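You operate a simulated robot arm through the tools that you are given. There is no shell and no other tool.

The job below is to be done with a simulated robot arm. You get a single attempt, and the scene is never put back.

Task
The press halted part-way: shut the guard, release the dies and lock it out.
Fine: white button, wait till the dies stand open, switch off, key to the yellow tray. Set down upright: key peg with a yellow band.
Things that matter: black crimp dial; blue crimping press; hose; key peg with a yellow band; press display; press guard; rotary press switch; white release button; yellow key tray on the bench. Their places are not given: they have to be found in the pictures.

The check looks at the end state, three seconds after you hand in, the way a careful person would. Anything else that was tipped, shoved, dropped, spilled or broken makes it a failure.

Robot
A 7-joint arm with a two-finger parallel gripper, fixed in place. Base frame: the origin is on the floor under the middle of its stand, x ahead of it, y to its left, z up; the work surface is at about z = 920. Units: mm, degrees, N and s.
It reaches about 1372 mm from its shoulder. Its first joint turns from -149.0 to 149.0 degrees. Payload 3.43 kg.
Tool frame: the origin (TCP) lies between the finger pads and is the grasp point; the fingertips stand 30 mm ahead of it; z points along the fingers, y is the line along which they close. The gripper opens to 94 mm. The fingers are 28 mm wide and 10 mm thick; the gripper's body (50 by 96 mm) begins 55 mm behind the TCP.
Orientation is that of the tool frame in the base frame, as a unit quaternion [x, y, z, w]. With the fingers straight down and closing along the base's y, the tool's x points along the base's -x, its y along +y and its z along -z.

Tools
- The arm moves only by the tool drive_tool. Its argument "motion" is a list of rows, each a list of 3 entries, a list of its own where there are three numbers: the shift along the tool's x, y, z in mm, then the turn, a rotation vector about the tool's x, y, z in degrees, then the finger opening in mm, from 0 to 94. In form: [[[dx, dy, dz], [rx, ry, rz], hand], ...]. A call has 1 to 20 rows; each row is the pose to reach, as a shift and turn from the pose commanded when the call began, along the tool's axes at that moment. Rows are played at 5 a second. More than 50 mm and 8.6 degrees between two rows, or a gripper value outside its range, and nothing of the call is played. A pose out of reach is approached as far as the arm can. The call stops where the force on the tool passes 40 N (or 10 N more than at its start, if that is more) or the arm is blocked; 0.2 s more then pass. Each finger travels about 45 mm/s and halts on what it meets, pressing with about 37 N; the grip force reading is that of the motor and also rises with nothing between the fingers. The clock runs only during rows and for 0.2 s after the last one: add rows that repeat a pose to give the fingers time. It gives the time, the measured TCP pose, the force on the tool (base axes), the opening and the grip force at its end, in the units of the frame above (readings bear some noise), with the torque about the TCP (base axes, N m) and any sound that the robot's microphone picked up, and new pictures: "views" is both (left out), scene, wrist or none.
- Cameras (640 x 400 px; columns grow to the right, rows downward): "scene" is fixed at [219.2, -501.7, 1682.5]; the picture's right is [0.73, -0.68, 0.00], its down [-0.30, -0.32, -0.90] and it looks along [0.62, 0.66, -0.43] (base axes); focal length 333 px, centre (320, 200). "wrist" rides on the gripper at [76, 14, -102] in the tool frame; the picture's right is [-0.18, 0.98, 0.00], its down [-0.75, -0.14, -0.64] and it looks along [-0.63, -0.12, 0.77] (tool axes); focal length 243 px, centre (320, 200).
- locate(camera, pixels): for up to 12 pixels [column, row] of the newest picture of that camera ("zoom" is the newest enlarged one), the place [x, y, z] in the base frame of the surface seen there, good to about 2 mm. No time passes.
- enlarge(camera, box): a new picture of the part [left, top, right, bottom] of that camera's present view, enlarged. No time passes.
- finish_job(): hands the job in; it is judged then, once.

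Leave the gripper open and the arm clear of the work at the hand-in unless told otherwise.

The tools are called after ">>>" by a JSON object that holds its "api" and its "payload". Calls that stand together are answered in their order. drive_tool: Moves the arm, as the interface text tells. Its arguments: {"type":"object","properties":{"motion":{"type":"array"},"views":{"type":"string","enum":["both","scene","wrist","none"]}},"required":["motion"]} The other tools are called the same way: locate (camera, pixels) gives the place of the surface under pixels of a picture; enlarge (camera, box) takes an enlarged picture of a part of a camera's view; finish_job () hands the job in.

At the start:

```text
time_s: 0.0
position: [921.4, 359.8, 1175.7]
tool_rot: [0.001, 1.0, 0.0, 0.0]
contact_force: [0.5, -0.4, -0.7]
torque: [0.01, -0.02, 0.04]
finger_gap: 94.0
grip_force: 0.0
```

scene: 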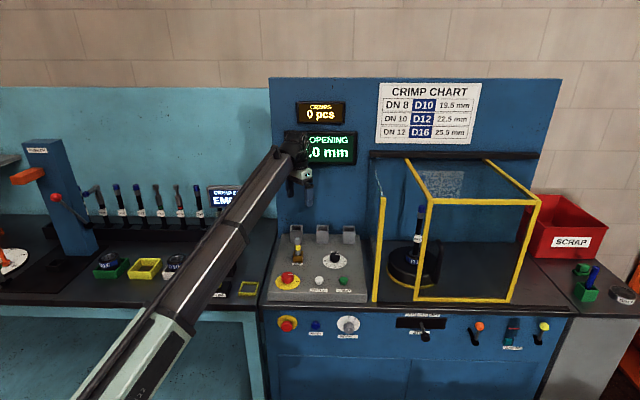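
wrist: 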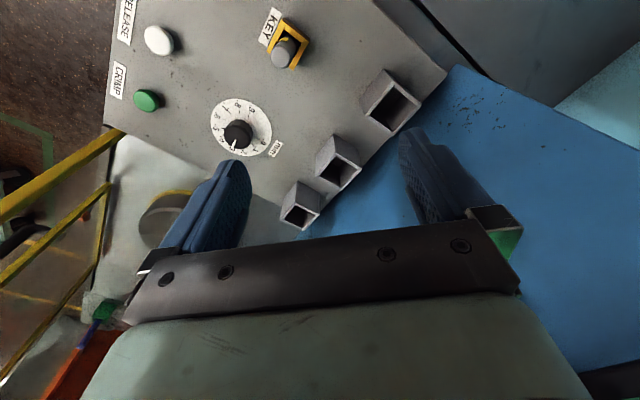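

I see the blue press with a panel (white and green buttons, dial, key socket), a yellow-framed guard that looks partly open, and yellow trays on the left bench. I'll enlarge the panel, guard, front controls and display before moving.

>>> {"api": "enlarge", "payload": {"camera": "scene", "box": [260, 220, 380, 300]}}

>>> {"api": "enlarge", "payload": {"camera": "scene", "box": [360, 140, 560, 310]}}

>>> {"api": "enlarge", "payload": {"camera": "scene", "box": [260, 300, 580, 400]}}

>>> {"api": "enlarge", "payload": {"camera": "scene", "box": [0, 130, 270, 310]}}

>>> {"api": "enlarge", "payload": {"camera": "wrist", "box": [90, 0, 450, 230]}}

```text
5.00 times, centred on (320, 260) of scene
```

zoom: 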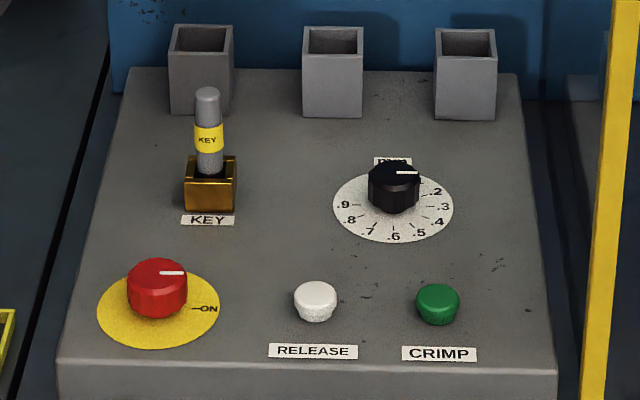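

```text
2.35 times, centred on (460, 225) of scene
```

zoom: 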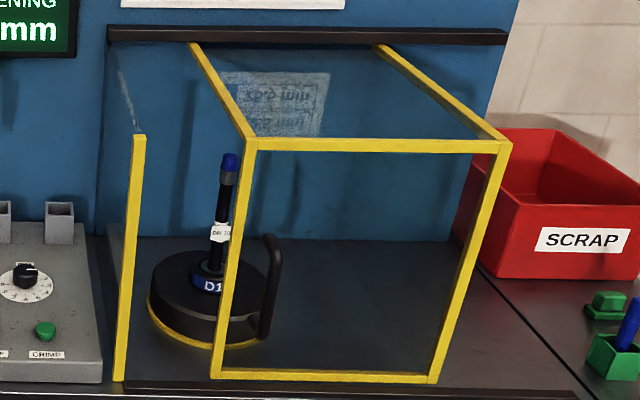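

```text
2.00 times, centred on (420, 350) of scene
```

zoom: 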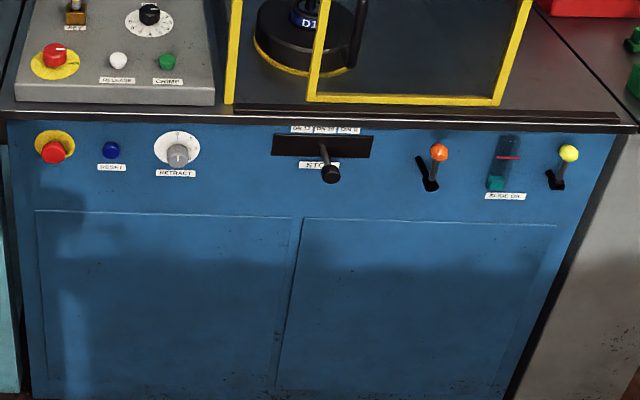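

```text
2.22 times, centred on (135, 220) of scene
```

zoom: 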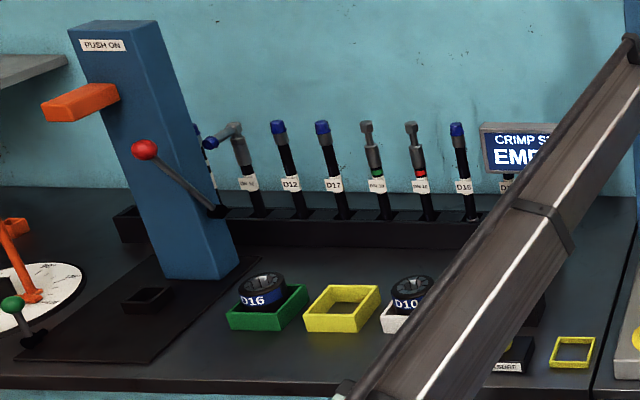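

```text
1.74 times, centred on (270, 115) of wrist
```

zoom: 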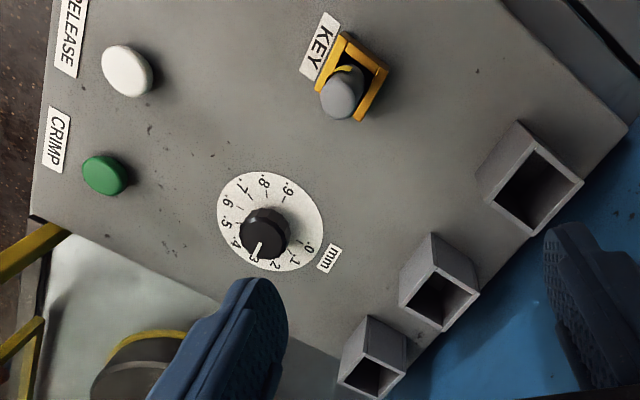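

Next I get the positions of the panel items, the guard frame, the rails, the yellow trays and the display.

>>> {"api": "locate", "payload": {"camera": "scene", "pixels": [[289, 273], [319, 280], [342, 281], [334, 257], [298, 239], [299, 255], [298, 262], [248, 288], [145, 268], [290, 285], [275, 298], [363, 299]]}}

>>> {"api": "locate", "payload": {"camera": "scene", "pixels": [[381, 200], [377, 300], [425, 201], [415, 299], [511, 301], [537, 202], [409, 160], [490, 161], [442, 250], [436, 278], [420, 210], [400, 265]]}}

>>> {"api": "enlarge", "payload": {"camera": "scene", "box": [370, 190, 460, 310]}}

>>> {"api": "enlarge", "payload": {"camera": "scene", "box": [280, 90, 380, 170]}}

>>> {"api": "enlarge", "payload": {"camera": "scene", "box": [200, 250, 290, 310]}}

```text
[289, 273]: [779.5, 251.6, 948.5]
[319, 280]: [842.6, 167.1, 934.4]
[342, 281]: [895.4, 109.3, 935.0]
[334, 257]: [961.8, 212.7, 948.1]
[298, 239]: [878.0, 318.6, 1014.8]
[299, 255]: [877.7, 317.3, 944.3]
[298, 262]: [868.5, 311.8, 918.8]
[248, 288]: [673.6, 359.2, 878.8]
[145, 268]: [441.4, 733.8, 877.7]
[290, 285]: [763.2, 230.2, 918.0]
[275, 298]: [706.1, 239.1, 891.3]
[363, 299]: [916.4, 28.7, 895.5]
```

```text
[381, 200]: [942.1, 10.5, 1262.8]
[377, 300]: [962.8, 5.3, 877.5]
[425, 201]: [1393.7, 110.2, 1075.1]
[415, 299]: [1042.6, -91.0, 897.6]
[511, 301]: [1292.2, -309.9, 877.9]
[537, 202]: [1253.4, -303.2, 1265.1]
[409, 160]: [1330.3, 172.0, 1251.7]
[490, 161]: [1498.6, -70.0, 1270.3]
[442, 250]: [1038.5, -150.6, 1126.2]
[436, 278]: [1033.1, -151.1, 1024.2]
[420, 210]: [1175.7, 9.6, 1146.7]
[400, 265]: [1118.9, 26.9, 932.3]
```

```text
3.33 times, centred on (415, 250) of scene
```

zoom: 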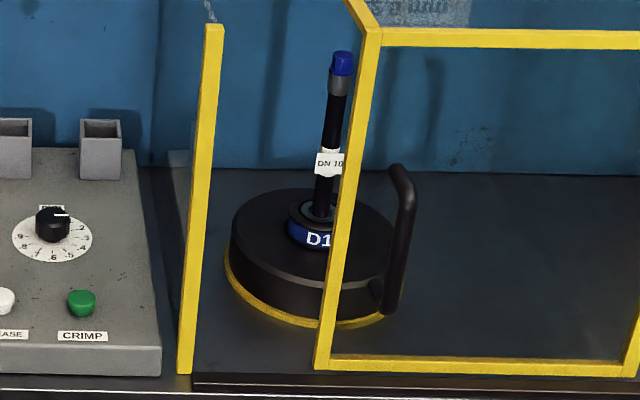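

```text
5.00 times, centred on (330, 130) of scene
```

zoom: 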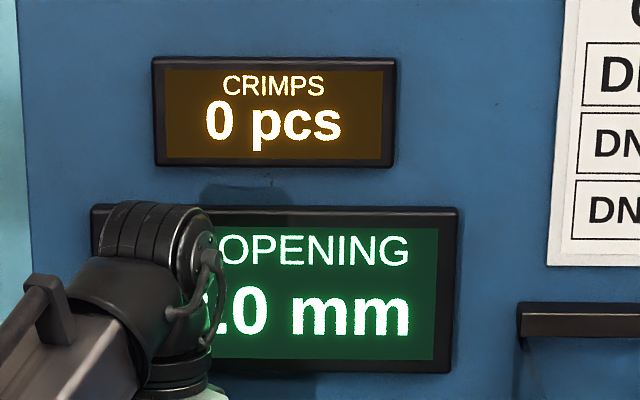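

```text
6.67 times, centred on (245, 280) of scene
```

zoom: 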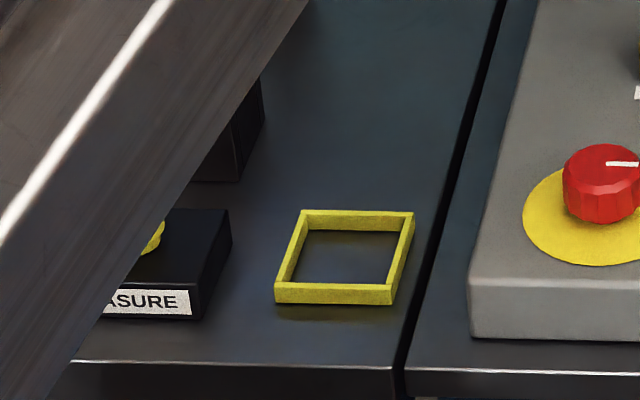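

The press is turned about 45° in the base frame, and the guard slides to the left on its rails. I'll measure the front edge, guard front frame, post, handle and trays more exactly.

>>> {"api": "locate", "payload": {"camera": "scene", "pixels": [[280, 304], [370, 304], [398, 304], [540, 309], [437, 299], [490, 299], [450, 203], [500, 204], [380, 260], [417, 280], [525, 240], [515, 280]]}}

>>> {"api": "enlarge", "payload": {"camera": "scene", "box": [400, 230, 460, 290]}}

>>> {"api": "locate", "payload": {"camera": "zoom", "pixels": [[320, 200]]}}

```text
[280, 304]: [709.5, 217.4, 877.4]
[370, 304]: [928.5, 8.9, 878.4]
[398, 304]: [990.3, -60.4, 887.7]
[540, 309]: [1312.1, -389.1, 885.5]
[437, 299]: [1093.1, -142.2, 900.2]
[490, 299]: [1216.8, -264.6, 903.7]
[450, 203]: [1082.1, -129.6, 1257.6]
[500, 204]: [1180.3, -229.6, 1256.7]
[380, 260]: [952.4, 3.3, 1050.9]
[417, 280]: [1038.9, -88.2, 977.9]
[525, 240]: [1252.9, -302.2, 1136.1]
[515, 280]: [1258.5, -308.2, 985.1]
```

```text
6.67 times, centred on (430, 260) of scene
```

zoom: 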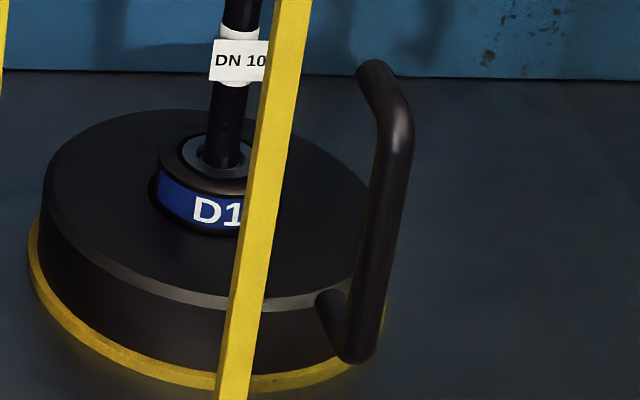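

```text
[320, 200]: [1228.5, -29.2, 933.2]
```

The press axes sit at 45°: right is about (0.707, -0.707) and inward is about (0.707, 0.707). The guard's left frame is about 110 mm from the fixed post, and its vertical D-handle stands in front at about (1040, -147), z 1015–1140. I'll first pull the arm back towards the robot, tilting the fingers to point forward and down, and stay clear of the post.

>>> {"api": "drive_tool", "payload": {"motion": [[[20.8, -32.9, -2], [-1.47, -3.55, -3.55], 94], [[41.6, -65.8, -4], [-2.94, -7.11, -7.11], 94], [[62.4, -98.7, -6], [-4.41, -10.66, -10.66], 94], [[83.1, -131.6, -8], [-5.88, -14.21, -14.21], 94], [[103.9, -164.5, -10], [-7.35, -17.76, -17.76], 90], [[124.7, -197.4, -12], [-8.83, -21.32, -21.32], 80], [[145.5, -230.3, -14], [-10.3, -24.87, -24.87], 70], [[166.3, -263.2, -16], [-11.77, -28.42, -28.42], 60], [[187, -296.1, -18], [-13.24, -31.97, -31.97], 60], [[207.8, -329, -20], [-14.71, -35.53, -35.53], 60], [[228.6, -361.9, -22], [-16.18, -39.08, -39.08], 60], [[249.4, -394.8, -24], [-17.65, -42.63, -42.63], 60], [[249.4, -394.8, -24], [-17.65, -42.63, -42.63], 60]], "views": "both"}}

```text
time_s: 2.8
position: [670.2, -35.6, 1198.8]
tool_rot: [-0.354, 0.853, 0.146, 0.355]
contact_force: [-0.1, -0.6, 0.2]
torque: [-0.02, 0.02, 0.01]
finger_gap: 60.1
grip_force: 0.0
```

scene: 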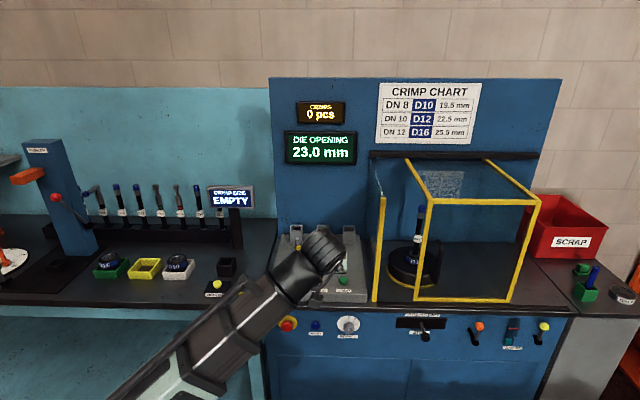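
wrist: 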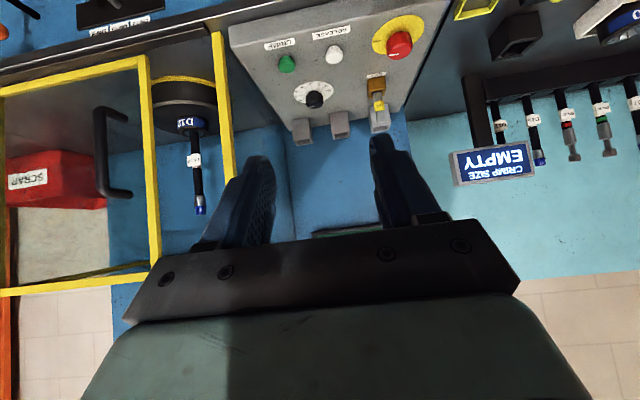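

The display reads DIE OPENING 23.0 mm. The wrist camera now sees the handle (100–130, 105–200), the switch and the key. I'll enlarge these and measure the handle.

>>> {"api": "enlarge", "payload": {"camera": "wrist", "box": [230, 0, 510, 150]}}

>>> {"api": "enlarge", "payload": {"camera": "wrist", "box": [0, 40, 260, 220]}}

>>> {"api": "locate", "payload": {"camera": "wrist", "pixels": [[98, 120], [99, 150], [102, 180], [115, 110], [118, 194], [140, 70], [150, 200], [222, 60], [228, 140], [400, 44], [380, 105], [376, 80]]}}

>>> {"api": "enlarge", "payload": {"camera": "scene", "box": [80, 160, 280, 310]}}

```text
2.29 times, centred on (370, 75) of wrist
```

zoom: 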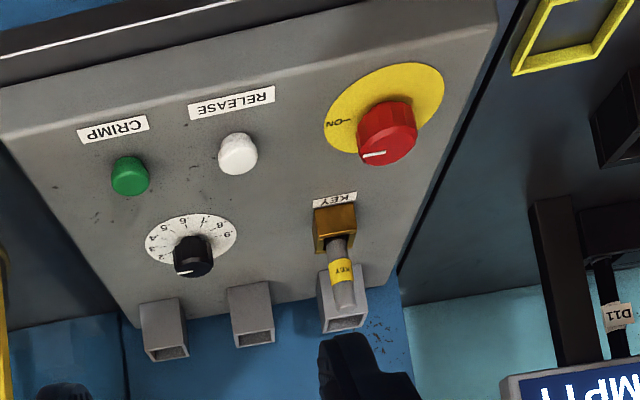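

```text
2.22 times, centred on (130, 130) of wrist
```

zoom: 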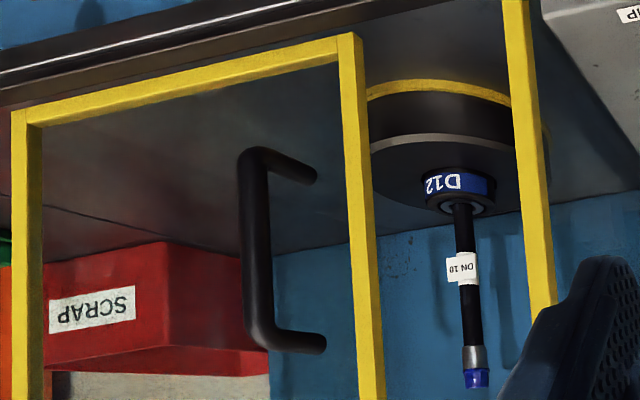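

```text
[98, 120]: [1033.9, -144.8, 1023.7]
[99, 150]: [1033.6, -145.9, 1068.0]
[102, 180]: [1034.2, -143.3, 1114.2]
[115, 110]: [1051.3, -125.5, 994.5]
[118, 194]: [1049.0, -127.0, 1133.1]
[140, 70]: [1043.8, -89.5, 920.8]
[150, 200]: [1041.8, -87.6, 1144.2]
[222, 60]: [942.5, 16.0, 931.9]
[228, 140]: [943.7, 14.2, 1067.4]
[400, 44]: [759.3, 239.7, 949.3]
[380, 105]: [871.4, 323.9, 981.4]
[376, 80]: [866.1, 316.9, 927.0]
```

```text
2.67 times, centred on (180, 235) of scene
```

zoom: 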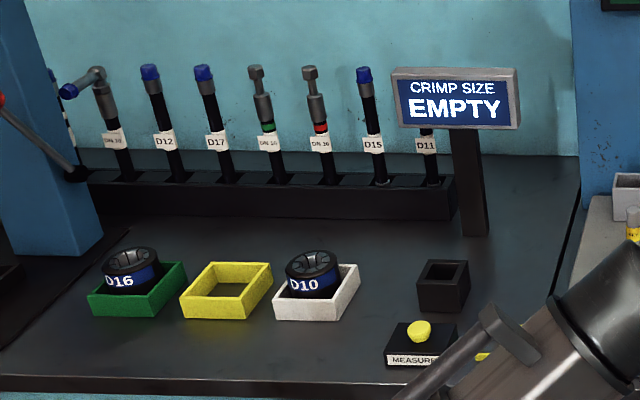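

The handle bar axis is at about u=839, v=634 in press axes, with z from 1000 to 1130. I'll move to a standoff in front of it, keeping the 45° tilt.

>>> {"api": "drive_tool", "payload": {"motion": [[[-3.5, -37.8, 9], [0, 0, 0], 60], [[-7, -75.6, 18], [0, 0, 0], 60], [[-10.6, -113.4, 27], [0, 0, 0], 60], [[-14.1, -151.2, 36], [0, 0, 0], 60], [[-17.7, -189, 45], [0, 0, 0], 60], [[-21.2, -226.8, 54], [0, 0, 0], 60], [[-24.7, -264.6, 63], [0, 0, 0], 60], [[-28.2, -302.4, 72], [0, 0, 0], 60], [[-31.8, -340, 81.3], [0, 0, 0], 60], [[-31.8, -340, 81.3], [0, 0, 0], 60]], "views": "both"}}

```text
time_s: 5.0
position: [967.3, -220.6, 1163.9]
tool_rot: [-0.354, 0.854, 0.147, 0.353]
contact_force: [-0.7, 0.5, -0.6]
torque: [0.03, -0.01, 0.03]
finger_gap: 59.7
grip_force: 0.0
```

scene: 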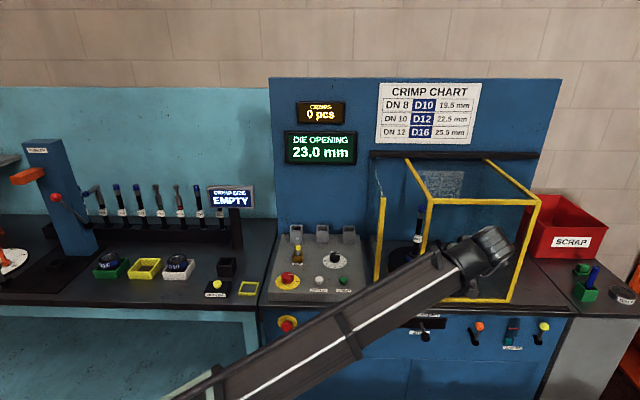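
wrist: 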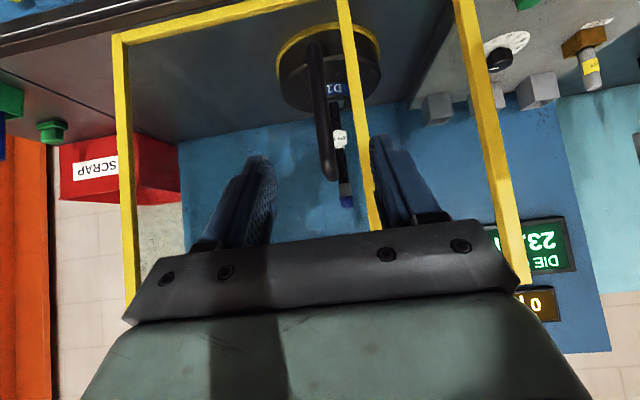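

The handle bar at (320–335, 45–180) lies between the fingers. I'll measure it from here.

>>> {"api": "locate", "payload": {"camera": "wrist", "pixels": [[315, 60], [320, 100], [325, 130], [329, 165], [350, 60], [370, 190], [315, 48], [332, 178], [385, 160], [262, 175]]}}

```text
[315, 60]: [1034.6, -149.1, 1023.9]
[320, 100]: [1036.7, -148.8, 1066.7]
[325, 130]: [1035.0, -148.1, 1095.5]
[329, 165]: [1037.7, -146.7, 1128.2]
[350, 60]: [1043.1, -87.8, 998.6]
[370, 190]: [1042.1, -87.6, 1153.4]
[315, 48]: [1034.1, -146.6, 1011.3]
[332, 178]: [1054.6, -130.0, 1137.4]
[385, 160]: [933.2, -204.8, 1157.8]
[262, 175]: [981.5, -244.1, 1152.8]
```

The bar is centred to within about 2 mm. I'll approach 138 mm along the fingers and close on the bar.

>>> {"api": "drive_tool", "payload": {"motion": [[[-0.6, 2.5, 28], [0, 0, 0], 60], [[-1.1, 2.5, 56], [0, 0, 0], 60], [[-1.7, 2.5, 84], [0, 0, 0], 60], [[-2.2, 2.5, 112], [0, 0, 0], 60], [[-2.8, 2.5, 138], [0, 0, 0], 60], [[-2.8, 2.5, 138], [0, 0, 0], 60], [[-2.8, 2.5, 138], [0, 0, 0], 40], [[-2.8, 2.5, 138], [0, 0, 0], 20], [[-2.8, 2.5, 138], [0, 0, 0], 10], [[-2.8, 2.5, 138], [0, 0, 0], 10], [[-2.8, 2.5, 138], [0, 0, 0], 10]], "views": "both"}}

```text
time_s: 7.4
position: [1035.9, -145.2, 1070.9]
tool_rot: [-0.354, 0.853, 0.147, 0.353]
contact_force: [0.7, 1.9, -0.4]
torque: [0.0, -0.03, 0.01]
finger_gap: 20.0
grip_force: 44.9
```

scene: 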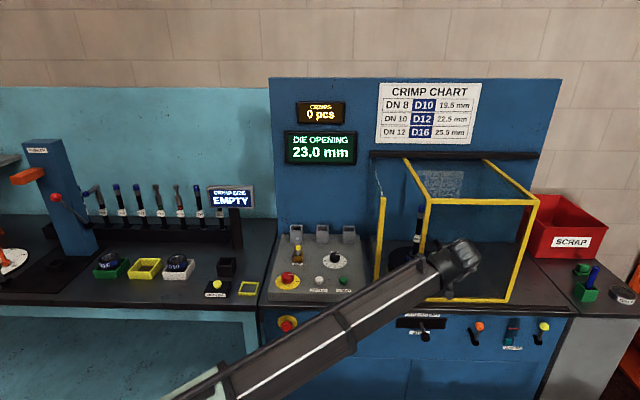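
wrist: 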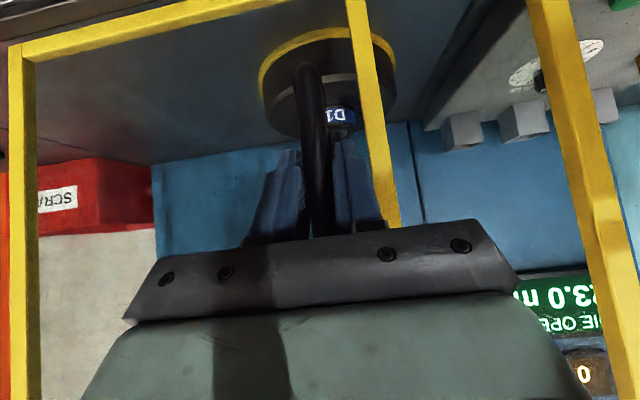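

The bar is held (gap 20 mm, grip 45 N). I'll slide the guard left along +y of the tool, fast at first and then slowly near the stop.

>>> {"api": "drive_tool", "payload": {"motion": [[[0, 5, 0], [0, 0, 0], 10], [[0, 12, 0], [0, 0, 0], 10], [[0, 20, 0], [0, 0, 0], 10], [[0, 30, 0], [0, 0, 0], 10], [[0, 40, 0], [0, 0, 0], 10], [[0, 50, 0], [0, 0, 0], 10], [[0, 60, 0], [0, 0, 0], 10], [[0, 70, 0], [0, 0, 0], 10], [[0, 80, 0], [0, 0, 0], 10], [[0, 88, 0], [0, 0, 0], 10]], "views": "both"}}

```text
time_s: 9.6
position: [973.4, -83.6, 1070.3]
tool_rot: [-0.353, 0.853, 0.147, 0.356]
contact_force: [17.3, 15.5, 24.2]
torque: [-0.03, 0.01, 0.03]
finger_gap: 20.2
grip_force: 45.3
```

scene: 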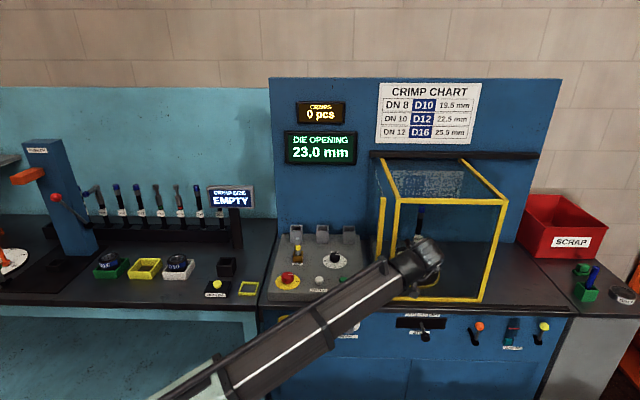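
wrist: 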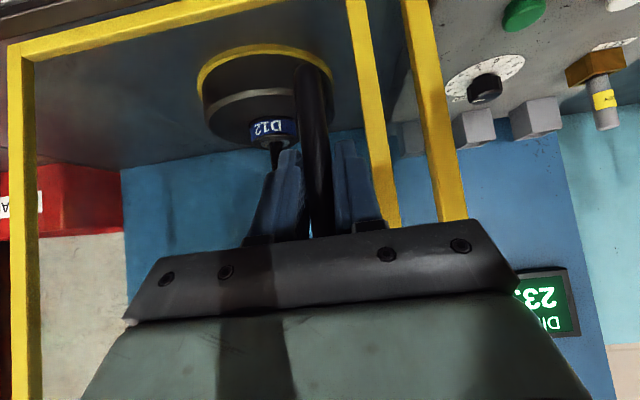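

The guard moved about 88 mm and now sits close to the post. The force reading shows about 33 N across the fingers, so I'll hold still one row to see if it persists.

>>> {"api": "drive_tool", "payload": {"motion": [[[0, 0, 0], [0, 0, 0], 10], [[0, 0, 0], [0, 0, 0], 10]], "views": "none"}}

>>> {"api": "locate", "payload": {"camera": "wrist", "pixels": [[360, 60], [372, 100], [382, 160], [420, 60], [435, 120], [430, 60], [410, 60], [372, 60], [350, 30]]}}

>>> {"api": "enlarge", "payload": {"camera": "scene", "box": [360, 140, 520, 310]}}

```text
time_s: 10.2
position: [974.1, -82.2, 1070.9]
tool_rot: [-0.353, 0.853, 0.146, 0.356]
contact_force: [16.2, 17.9, 26.8]
torque: [-0.3, 0.26, -0.02]
finger_gap: 20.2
grip_force: 45.0
```

```text
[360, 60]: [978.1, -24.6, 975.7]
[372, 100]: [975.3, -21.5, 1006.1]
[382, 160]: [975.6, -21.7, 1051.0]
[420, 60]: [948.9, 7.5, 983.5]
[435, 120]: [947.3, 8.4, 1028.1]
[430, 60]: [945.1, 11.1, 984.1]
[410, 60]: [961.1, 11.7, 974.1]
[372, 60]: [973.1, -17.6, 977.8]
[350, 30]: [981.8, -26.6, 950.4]
```

```text
2.35 times, centred on (440, 225) of scene
```

zoom: 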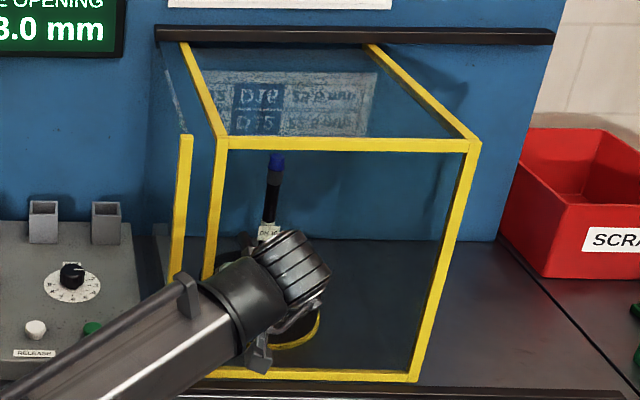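

The guard has about 27 mm left to the post, and the sideways force persists, so the closed grip is over-constrained. I'll open the fingers to 36 mm to relieve it, then push the bar with one finger.

>>> {"api": "drive_tool", "payload": {"motion": [[[0, 0, 0], [0, 0, 0], 28], [[0, 0, 0], [0, 0, 0], 36], [[0, 0, 0], [0, 0, 0], 36]], "views": "wrist"}}

```text
time_s: 11.0
position: [972.4, -84.6, 1067.7]
tool_rot: [-0.354, 0.854, 0.146, 0.353]
contact_force: [0.4, 1.9, 0.2]
torque: [-0.03, -0.02, 0.02]
finger_gap: 36.3
grip_force: 0.0
```

wrist: 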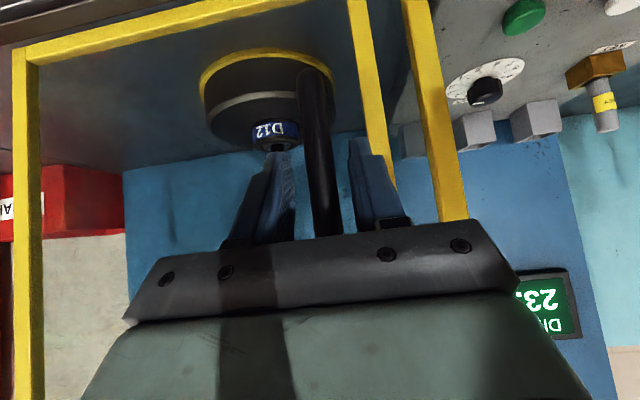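

The force dropped to zero. I'll now push left slowly with the right-hand finger until the guard meets its stop.

>>> {"api": "drive_tool", "payload": {"motion": [[[0, 4, 0], [0, 0, 0], 36], [[0, 8, 0], [0, 0, 0], 36], [[0, 12, 0], [0, 0, 0], 36], [[0, 16, 0], [0, 0, 0], 36], [[0, 20, 0], [0, 0, 0], 36], [[0, 24, 0], [0, 0, 0], 36], [[0, 27, 0], [0, 0, 0], 36], [[0, 30, 0], [0, 0, 0], 36], [[0, 33, 0], [0, 0, 0], 36], [[0, 36, 0], [0, 0, 0], 36], [[0, 39, 0], [0, 0, 0], 36], [[0, 42, 0], [0, 0, 0], 36]], "views": "both"}}

```text
time_s: 13.6
position: [946.4, -57.3, 1067.2]
tool_rot: [-0.353, 0.854, 0.146, 0.354]
contact_force: [10.4, -6.3, -2.1]
torque: [0.12, 0.08, -0.02]
finger_gap: 42.8
grip_force: 6.0
```

scene: 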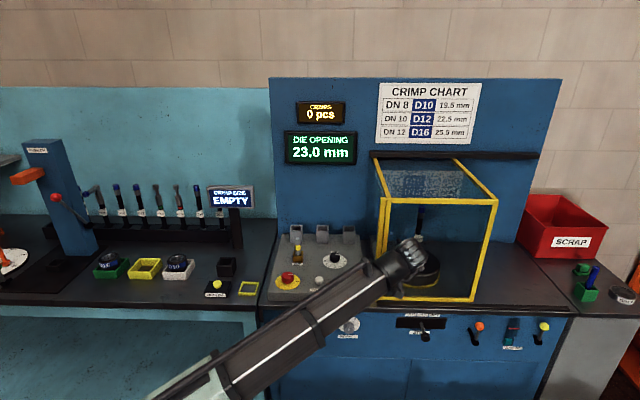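
wrist: 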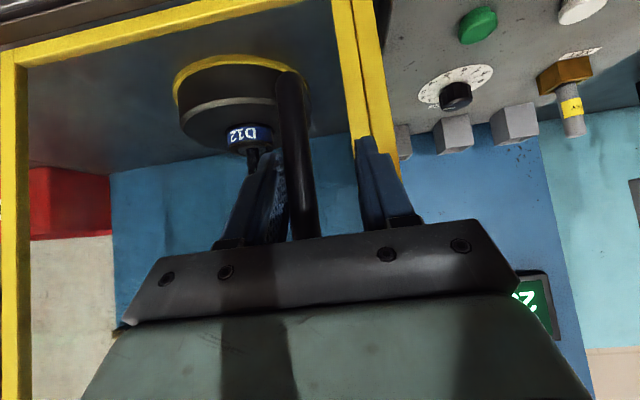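

The push finger has been forced back (gap 42.8), so the guard seems to be at its stop. I'll check the gap at the post.

>>> {"api": "enlarge", "payload": {"camera": "wrist", "box": [300, 0, 460, 180]}}

>>> {"api": "enlarge", "payload": {"camera": "scene", "box": [360, 140, 440, 310]}}

>>> {"api": "locate", "payload": {"camera": "wrist", "pixels": [[340, 30], [345, 60], [352, 100], [362, 40], [372, 60], [385, 100], [358, 60], [292, 130]]}}

```text
2.22 times, centred on (380, 90) of wrist
```

zoom: 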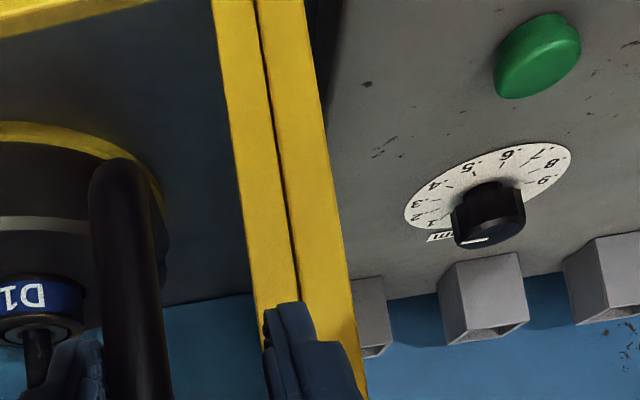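

```text
2.35 times, centred on (400, 225) of scene
```

zoom: 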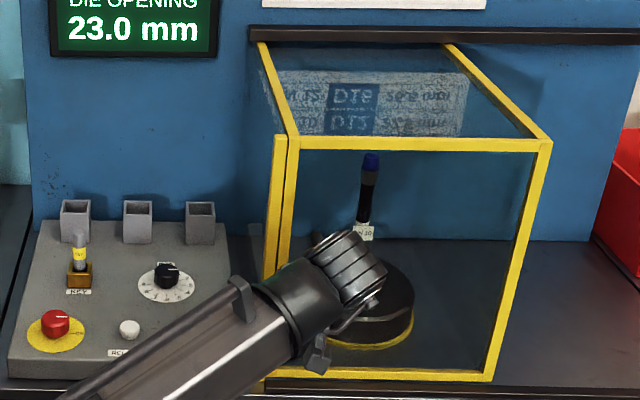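

```text
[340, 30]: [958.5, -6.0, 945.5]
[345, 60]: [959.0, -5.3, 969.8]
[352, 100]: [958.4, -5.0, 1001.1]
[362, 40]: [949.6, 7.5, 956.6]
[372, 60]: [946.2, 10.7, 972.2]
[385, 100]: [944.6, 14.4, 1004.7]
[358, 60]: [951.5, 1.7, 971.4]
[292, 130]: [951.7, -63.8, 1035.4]
```

The guard's frame now abuts the post with only a thin seam, so it is shut. I'll back the finger off 10 mm to centre on the bar, then retreat along the fingers.

>>> {"api": "drive_tool", "payload": {"motion": [[[0, -6, 0], [0, 0, 0], 42], [[0, -11, 0], [0, 0, 0], 42], [[0, -11, -20], [0, 0, 0], 42], [[0, -11, -50], [0, 0, 0], 42], [[0, -11, -85], [0, 0, 0], 42], [[0, -11, -120], [0, 0, 0], 42], [[0, -11, -150], [0, 0, 0], 42]], "views": "both"}}

```text
time_s: 15.2
position: [878.2, -137.0, 1176.8]
tool_rot: [-0.353, 0.854, 0.146, 0.353]
contact_force: [-0.2, -1.1, -0.1]
torque: [0.05, 0.02, 0.01]
finger_gap: 42.3
grip_force: 0.1
```

scene: 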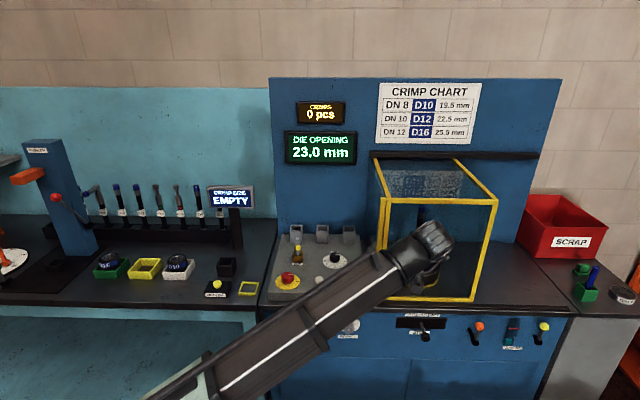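
wrist: 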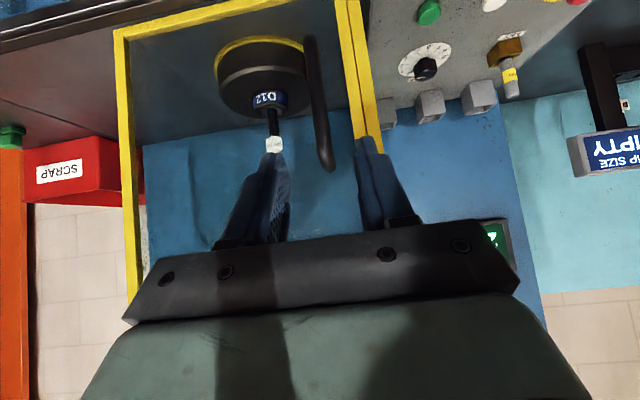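

The guard stays shut. Next I move left over the panel and turn the fingers vertical to get a good look at the switch, buttons and key.

>>> {"api": "drive_tool", "payload": {"motion": [[[-6.1, 34.7, 14.4], [0, 5.6, 0], 42], [[-12.2, 69.5, 28.8], [0, 11.25, 0], 42], [[-18.3, 104.2, 43.1], [0, 16.9, 0], 42], [[-24.5, 139, 57.5], [0, 22.5, 0], 42], [[-30.6, 173.7, 71.9], [0, 28.1, 0], 42], [[-36.7, 208.4, 86.3], [0, 33.75, 0], 42], [[-42.8, 243.2, 100.6], [0, 39.4, 0], 42], [[-48.9, 277.9, 115], [0, 45, 0], 42], [[-48.9, 277.9, 115], [0, 45, 0], 42]], "views": "both"}}

```text
time_s: 17.2
position: [761.9, 140.5, 1127.3]
tool_rot: [-0.383, 0.924, 0.0, -0.001]
contact_force: [0.7, -1.0, 0.4]
torque: [0.01, 0.02, -0.01]
finger_gap: 41.9
grip_force: 0.1
```

scene: 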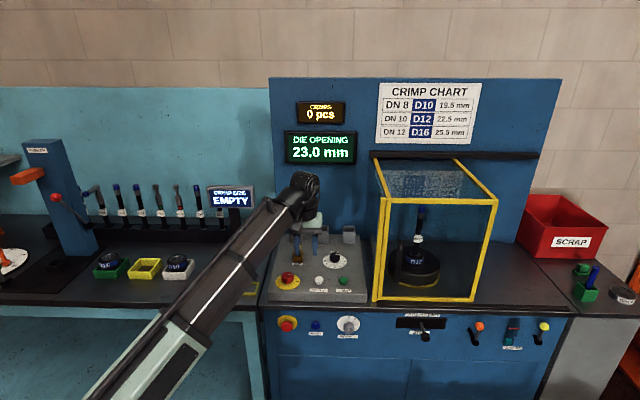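
wrist: 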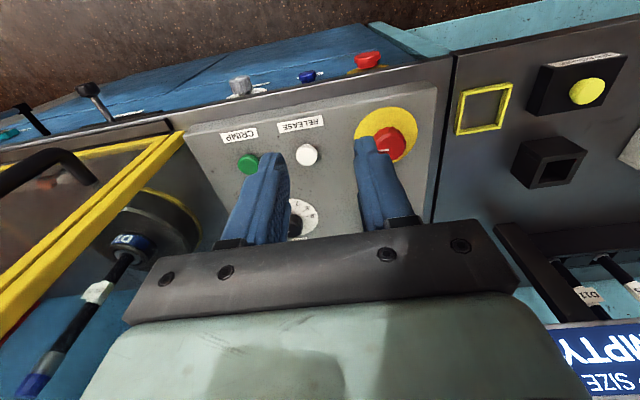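

From here I see the RELEASE button at (307,155), the switch at (390,143), and the small yellow tray at (485,108). I'll enlarge and measure them.

>>> {"api": "enlarge", "payload": {"camera": "wrist", "box": [180, 70, 520, 270]}}

>>> {"api": "locate", "payload": {"camera": "wrist", "pixels": [[307, 155], [307, 147], [307, 163], [299, 155], [316, 155], [330, 160], [247, 163], [370, 120], [485, 108], [400, 140], [365, 125]]}}

>>> {"api": "enlarge", "payload": {"camera": "scene", "box": [265, 220, 365, 305]}}

```text
1.88 times, centred on (350, 170) of wrist
```

zoom: 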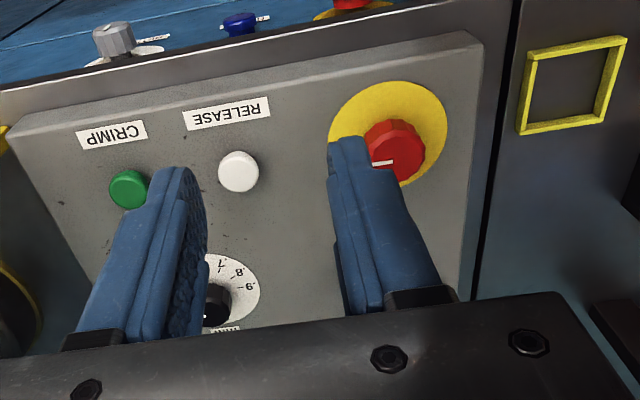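

```text
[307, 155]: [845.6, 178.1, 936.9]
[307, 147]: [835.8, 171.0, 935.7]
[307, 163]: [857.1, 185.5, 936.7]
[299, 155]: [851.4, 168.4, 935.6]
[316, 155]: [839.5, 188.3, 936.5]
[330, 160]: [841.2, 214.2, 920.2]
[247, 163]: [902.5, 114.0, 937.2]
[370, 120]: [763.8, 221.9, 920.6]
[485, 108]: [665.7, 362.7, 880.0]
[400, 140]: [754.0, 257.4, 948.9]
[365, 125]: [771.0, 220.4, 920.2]
```

```text
4.71 times, centred on (315, 262) of scene
```

zoom: 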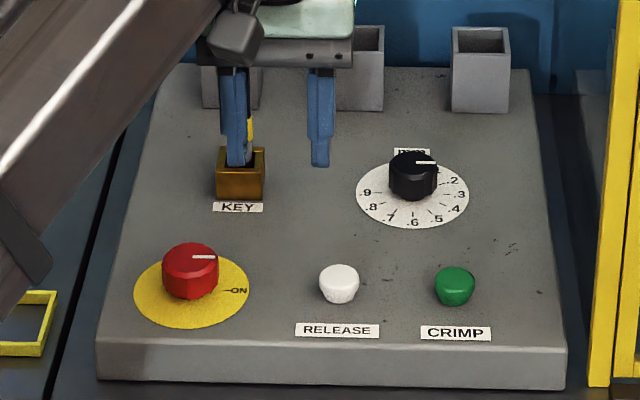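

The white button top is centred at about (846, 178.5), z≈937. I'll close the fingers and hover about 33 mm above it.

>>> {"api": "drive_tool", "payload": {"motion": [[[-30, -11, 0], [0, 0, 0], 20], [[-60, -22, 0], [0, 0, 0], 0], [[-86.3, -32.6, 20], [0, 0, 0], 0], [[-86.3, -32.6, 60], [0, 0, 0], 0], [[-86.3, -32.6, 95], [0, 0, 0], 0], [[-86.3, -32.6, 127], [0, 0, 0], 0], [[-86.3, -32.6, 127], [0, 0, 0], 0]], "views": "both"}}

```text
time_s: 18.8
position: [846.7, 179.3, 1000.5]
tool_rot: [-0.382, 0.924, 0.0, 0.0]
contact_force: [0.1, 0.3, -0.1]
torque: [0.04, 0.01, -0.01]
finger_gap: 0.3
grip_force: 32.6
```

scene: 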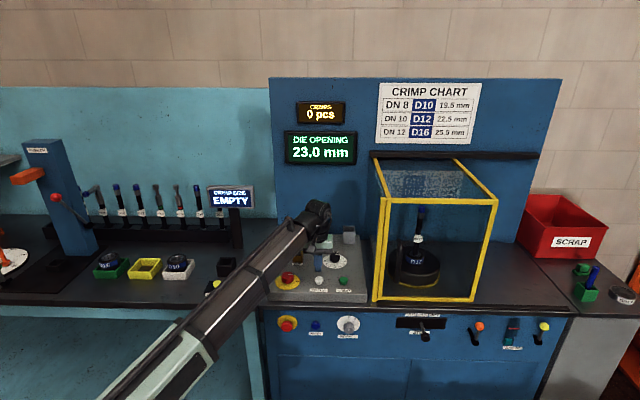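
wrist: 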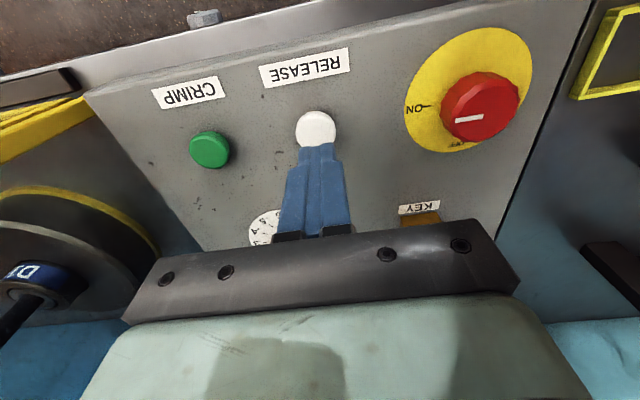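

An "OFF" mark shows at about (460,145), behind the knob. I'll enlarge there and recheck the button.

>>> {"api": "enlarge", "payload": {"camera": "wrist", "box": [390, 20, 550, 170]}}

>>> {"api": "locate", "payload": {"camera": "wrist", "pixels": [[317, 130], [317, 115], [298, 130], [336, 130], [317, 142], [480, 108], [470, 119], [460, 145], [420, 108], [507, 100], [455, 105], [488, 75]]}}

```text
2.67 times, centred on (470, 95) of wrist
```

zoom: 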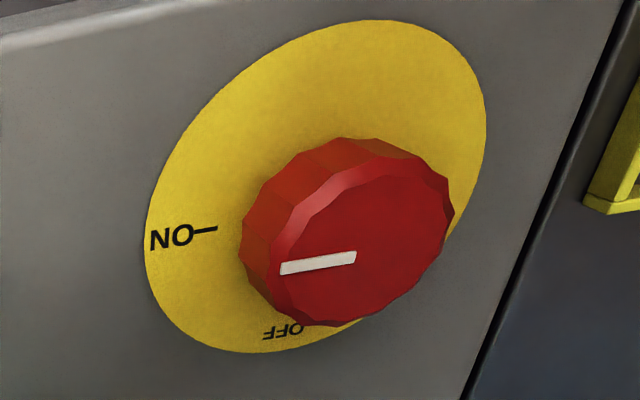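

```text
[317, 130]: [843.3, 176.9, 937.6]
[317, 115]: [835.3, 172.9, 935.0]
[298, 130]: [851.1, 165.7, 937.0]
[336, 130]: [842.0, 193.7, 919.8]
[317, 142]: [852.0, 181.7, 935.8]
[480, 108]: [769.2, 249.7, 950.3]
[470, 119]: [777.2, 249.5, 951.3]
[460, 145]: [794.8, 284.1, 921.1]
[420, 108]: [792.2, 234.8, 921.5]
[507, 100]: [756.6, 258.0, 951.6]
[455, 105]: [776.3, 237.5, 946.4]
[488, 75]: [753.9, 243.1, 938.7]
```

The switch has ON at the right and OFF at the back, so OFF is a 90° counter-clockwise turn seen from above. Now I press the white button slowly with the closed fingertips.

>>> {"api": "drive_tool", "payload": {"motion": [[[2, 0, 15], [0, 0, 0], 0], [[2, 0, 26], [0, 0, 0], 0], [[2, 0, 31], [0, 0, 0], 0], [[2, 0, 33], [0, 0, 0], 0], [[2, 0, 35], [0, 0, 0], 0], [[2, 0, 37], [0, 0, 0], 0], [[2, 0, 39], [0, 0, 0], 0], [[2, 0, 40], [0, 0, 0], 0]], "views": "both"}}

```text
time_s: 20.6
position: [844.3, 177.6, 962.8]
tool_rot: [-0.383, 0.924, 0.001, 0.001]
contact_force: [0.1, 4.9, 9.2]
torque: [0.13, -0.06, 0.03]
finger_gap: 0.0
grip_force: 33.2
heard: click
```

scene: 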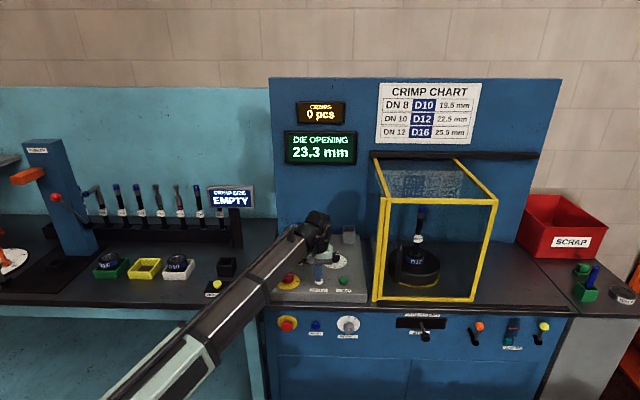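
wrist: 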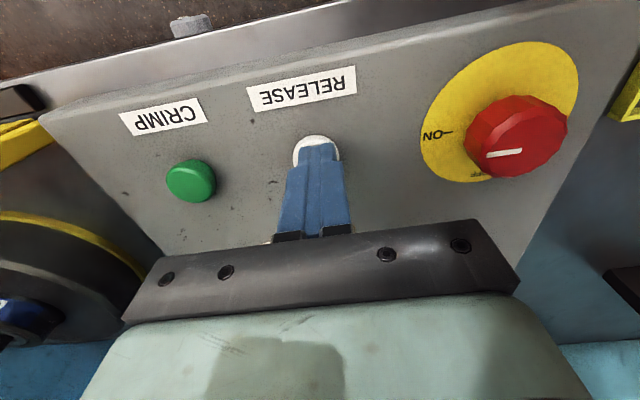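

I heard a click and the display rose to 23.3 mm, so the dies are opening. I'll hold the button about 3 s and watch the reading.

>>> {"api": "drive_tool", "payload": {"motion": [[[0, 0, 0], [0, 0, 0], 0], [[0, 0, 0], [0, 0, 0], 0], [[0, 0, 0], [0, 0, 0], 0], [[0, 0, 0], [0, 0, 0], 0], [[0, 0, 0], [0, 0, 0], 0], [[0, 0, 0], [0, 0, 0], 0], [[0, 0, 0], [0, 0, 0], 0], [[0, 0, 0], [0, 0, 0], 0], [[0, 0, 0], [0, 0, 0], 0], [[0, 0, 0], [0, 0, 0], 0]], "views": "scene"}}

```text
time_s: 22.8
position: [845.5, 178.4, 961.1]
tool_rot: [-0.382, 0.924, 0.0, 0.0]
contact_force: [2.6, 3.7, 14.0]
torque: [0.14, -0.16, 0.03]
finger_gap: 0.2
grip_force: 32.8
```

scene: 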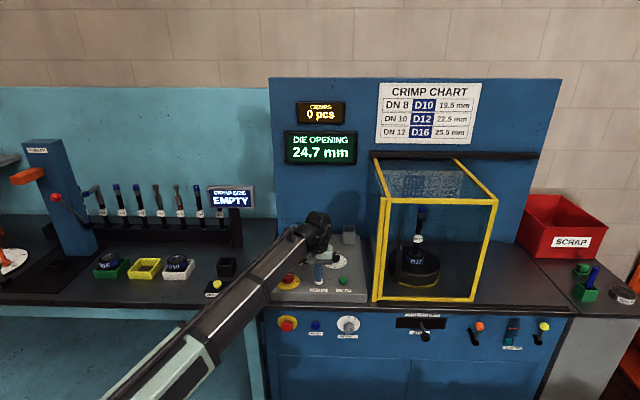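

It now reads 24.7 mm and is rising steadily. I'll lift off the button and check whether the opening carries on by itself.

>>> {"api": "drive_tool", "payload": {"motion": [[[0, 0, -10], [0, 0, 0], 0], [[0, 0, -30], [0, 0, 0], 0], [[0, 0, -60], [0, 0, 0], 0], [[0, 0, -90], [0, 0, 0], 0], [[0, 0, -90], [0, 0, 0], 0], [[0, 0, -90], [0, 0, 0], 0]], "views": "both"}}

```text
time_s: 24.2
position: [846.7, 176.3, 1052.3]
tool_rot: [-0.383, 0.924, 0.0, 0.001]
contact_force: [0.0, -0.1, -0.1]
torque: [-0.05, 0.01, 0.01]
finger_gap: 0.0
grip_force: 32.9
```

scene: 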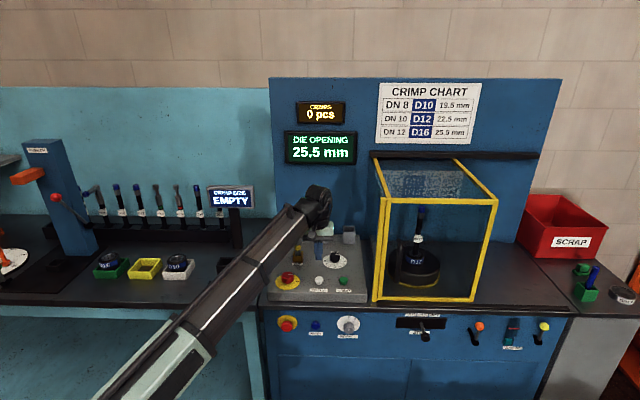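
wrist: 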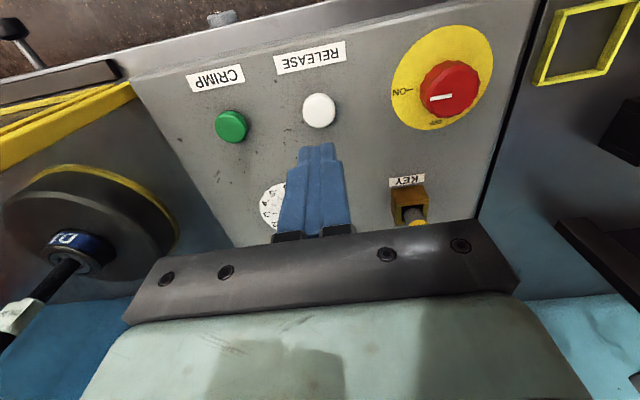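

The reading went on to 25.5 mm without the button held, so it opens by itself. While it runs I'll measure the knob in the wrist view at about (450,90), along with the key.

>>> {"api": "enlarge", "payload": {"camera": "wrist", "box": [380, 20, 510, 140]}}

>>> {"api": "locate", "payload": {"camera": "zoom", "pixels": [[320, 200]]}}

>>> {"api": "locate", "payload": {"camera": "wrist", "pixels": [[450, 90], [440, 97], [472, 80], [450, 64], [430, 85], [452, 113], [475, 95], [394, 92], [435, 125], [420, 222], [424, 195], [400, 195]]}}

```text
3.33 times, centred on (445, 80) of wrist
```

zoom: 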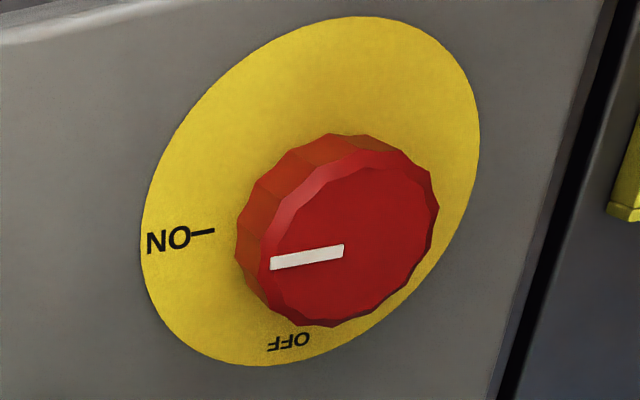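

```text
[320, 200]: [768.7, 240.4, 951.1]
```

```text
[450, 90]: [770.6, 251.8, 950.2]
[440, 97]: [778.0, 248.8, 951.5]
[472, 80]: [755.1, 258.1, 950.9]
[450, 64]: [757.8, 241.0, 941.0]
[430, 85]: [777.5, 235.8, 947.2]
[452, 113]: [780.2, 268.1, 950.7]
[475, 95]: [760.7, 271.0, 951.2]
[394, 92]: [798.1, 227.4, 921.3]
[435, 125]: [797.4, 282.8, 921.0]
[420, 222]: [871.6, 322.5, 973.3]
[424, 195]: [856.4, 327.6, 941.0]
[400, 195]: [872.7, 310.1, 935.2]
```

I'll read knob rim points directly from this enlarged picture to fix its centre.

>>> {"api": "locate", "payload": {"camera": "zoom", "pixels": [[352, 238], [272, 270], [266, 245], [343, 250], [434, 205], [428, 240], [365, 155], [320, 165], [330, 322], [380, 305], [300, 310], [410, 170]]}}

>>> {"api": "drive_tool", "payload": {"motion": [[[0, 0, 0], [0, 0, 0], 0], [[0, 0, 0], [0, 0, 0], 0], [[0, 0, 0], [0, 0, 0], 0], [[0, 0, 0], [0, 0, 0], 0], [[0, 0, 0], [0, 0, 0], 0]], "views": "scene"}}

```text
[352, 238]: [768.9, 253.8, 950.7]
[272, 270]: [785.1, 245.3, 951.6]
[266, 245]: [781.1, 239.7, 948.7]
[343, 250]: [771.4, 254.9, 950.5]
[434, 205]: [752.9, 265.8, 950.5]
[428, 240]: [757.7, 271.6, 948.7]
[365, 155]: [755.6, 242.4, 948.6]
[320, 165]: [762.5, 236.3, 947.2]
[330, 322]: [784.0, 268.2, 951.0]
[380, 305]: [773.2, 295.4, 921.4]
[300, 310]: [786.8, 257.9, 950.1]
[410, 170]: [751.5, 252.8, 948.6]
```

```text
time_s: 25.4
position: [845.1, 174.0, 1051.4]
tool_rot: [-0.383, 0.924, 0.0, 0.001]
contact_force: [-0.1, 0.2, -0.1]
torque: [-0.04, 0.0, -0.02]
finger_gap: 0.1
grip_force: 33.2
```

scene: 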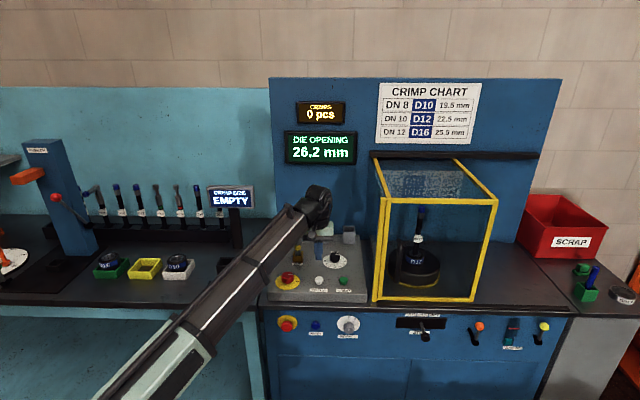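

The display shows 26.2 mm and is still opening. The knob centre is at about (769.3, 254), diameter about 37, top at z≈951. I'll move above it with fingers open, pre-turned 45° so the 90° turn is easy, but I won't touch it yet.

>>> {"api": "drive_tool", "payload": {"motion": [[[-1, 18, 0], [0, 0, 7.5], 20], [[-1, 37, 0], [0, 0, 15], 40], [[-2, 55, 0], [0, 0, 22.5], 60], [[-2, 74, 0], [0, 0, 30], 66], [[-3, 92, 0], [0, 0, 37.5], 66], [[-3, 110.2, 0], [0, 0, 45], 66], [[-3, 110.2, 20], [0, 0, 45], 66], [[-3, 110.2, 41], [0, 0, 45], 66], [[-3, 110.2, 41], [0, 0, 45], 66]], "views": "both"}}

```text
time_s: 27.4
position: [769.5, 257.1, 1010.5]
tool_rot: [-0.001, 1.0, 0.0, -0.001]
contact_force: [0.4, 0.3, 0.2]
torque: [0.0, 0.01, -0.02]
finger_gap: 65.8
grip_force: 0.1
```

scene: 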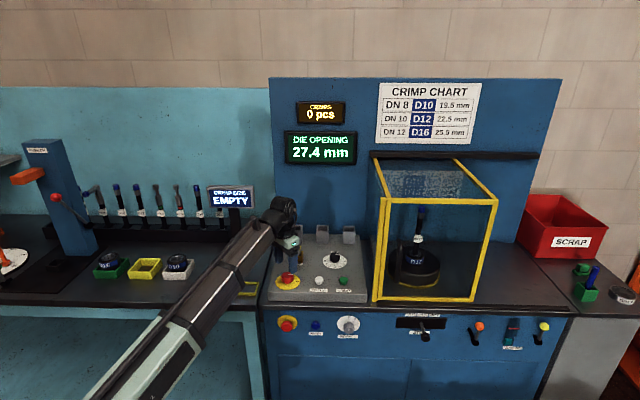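
wrist: 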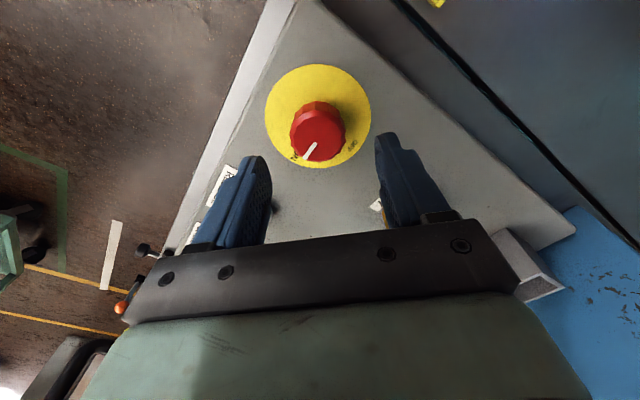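

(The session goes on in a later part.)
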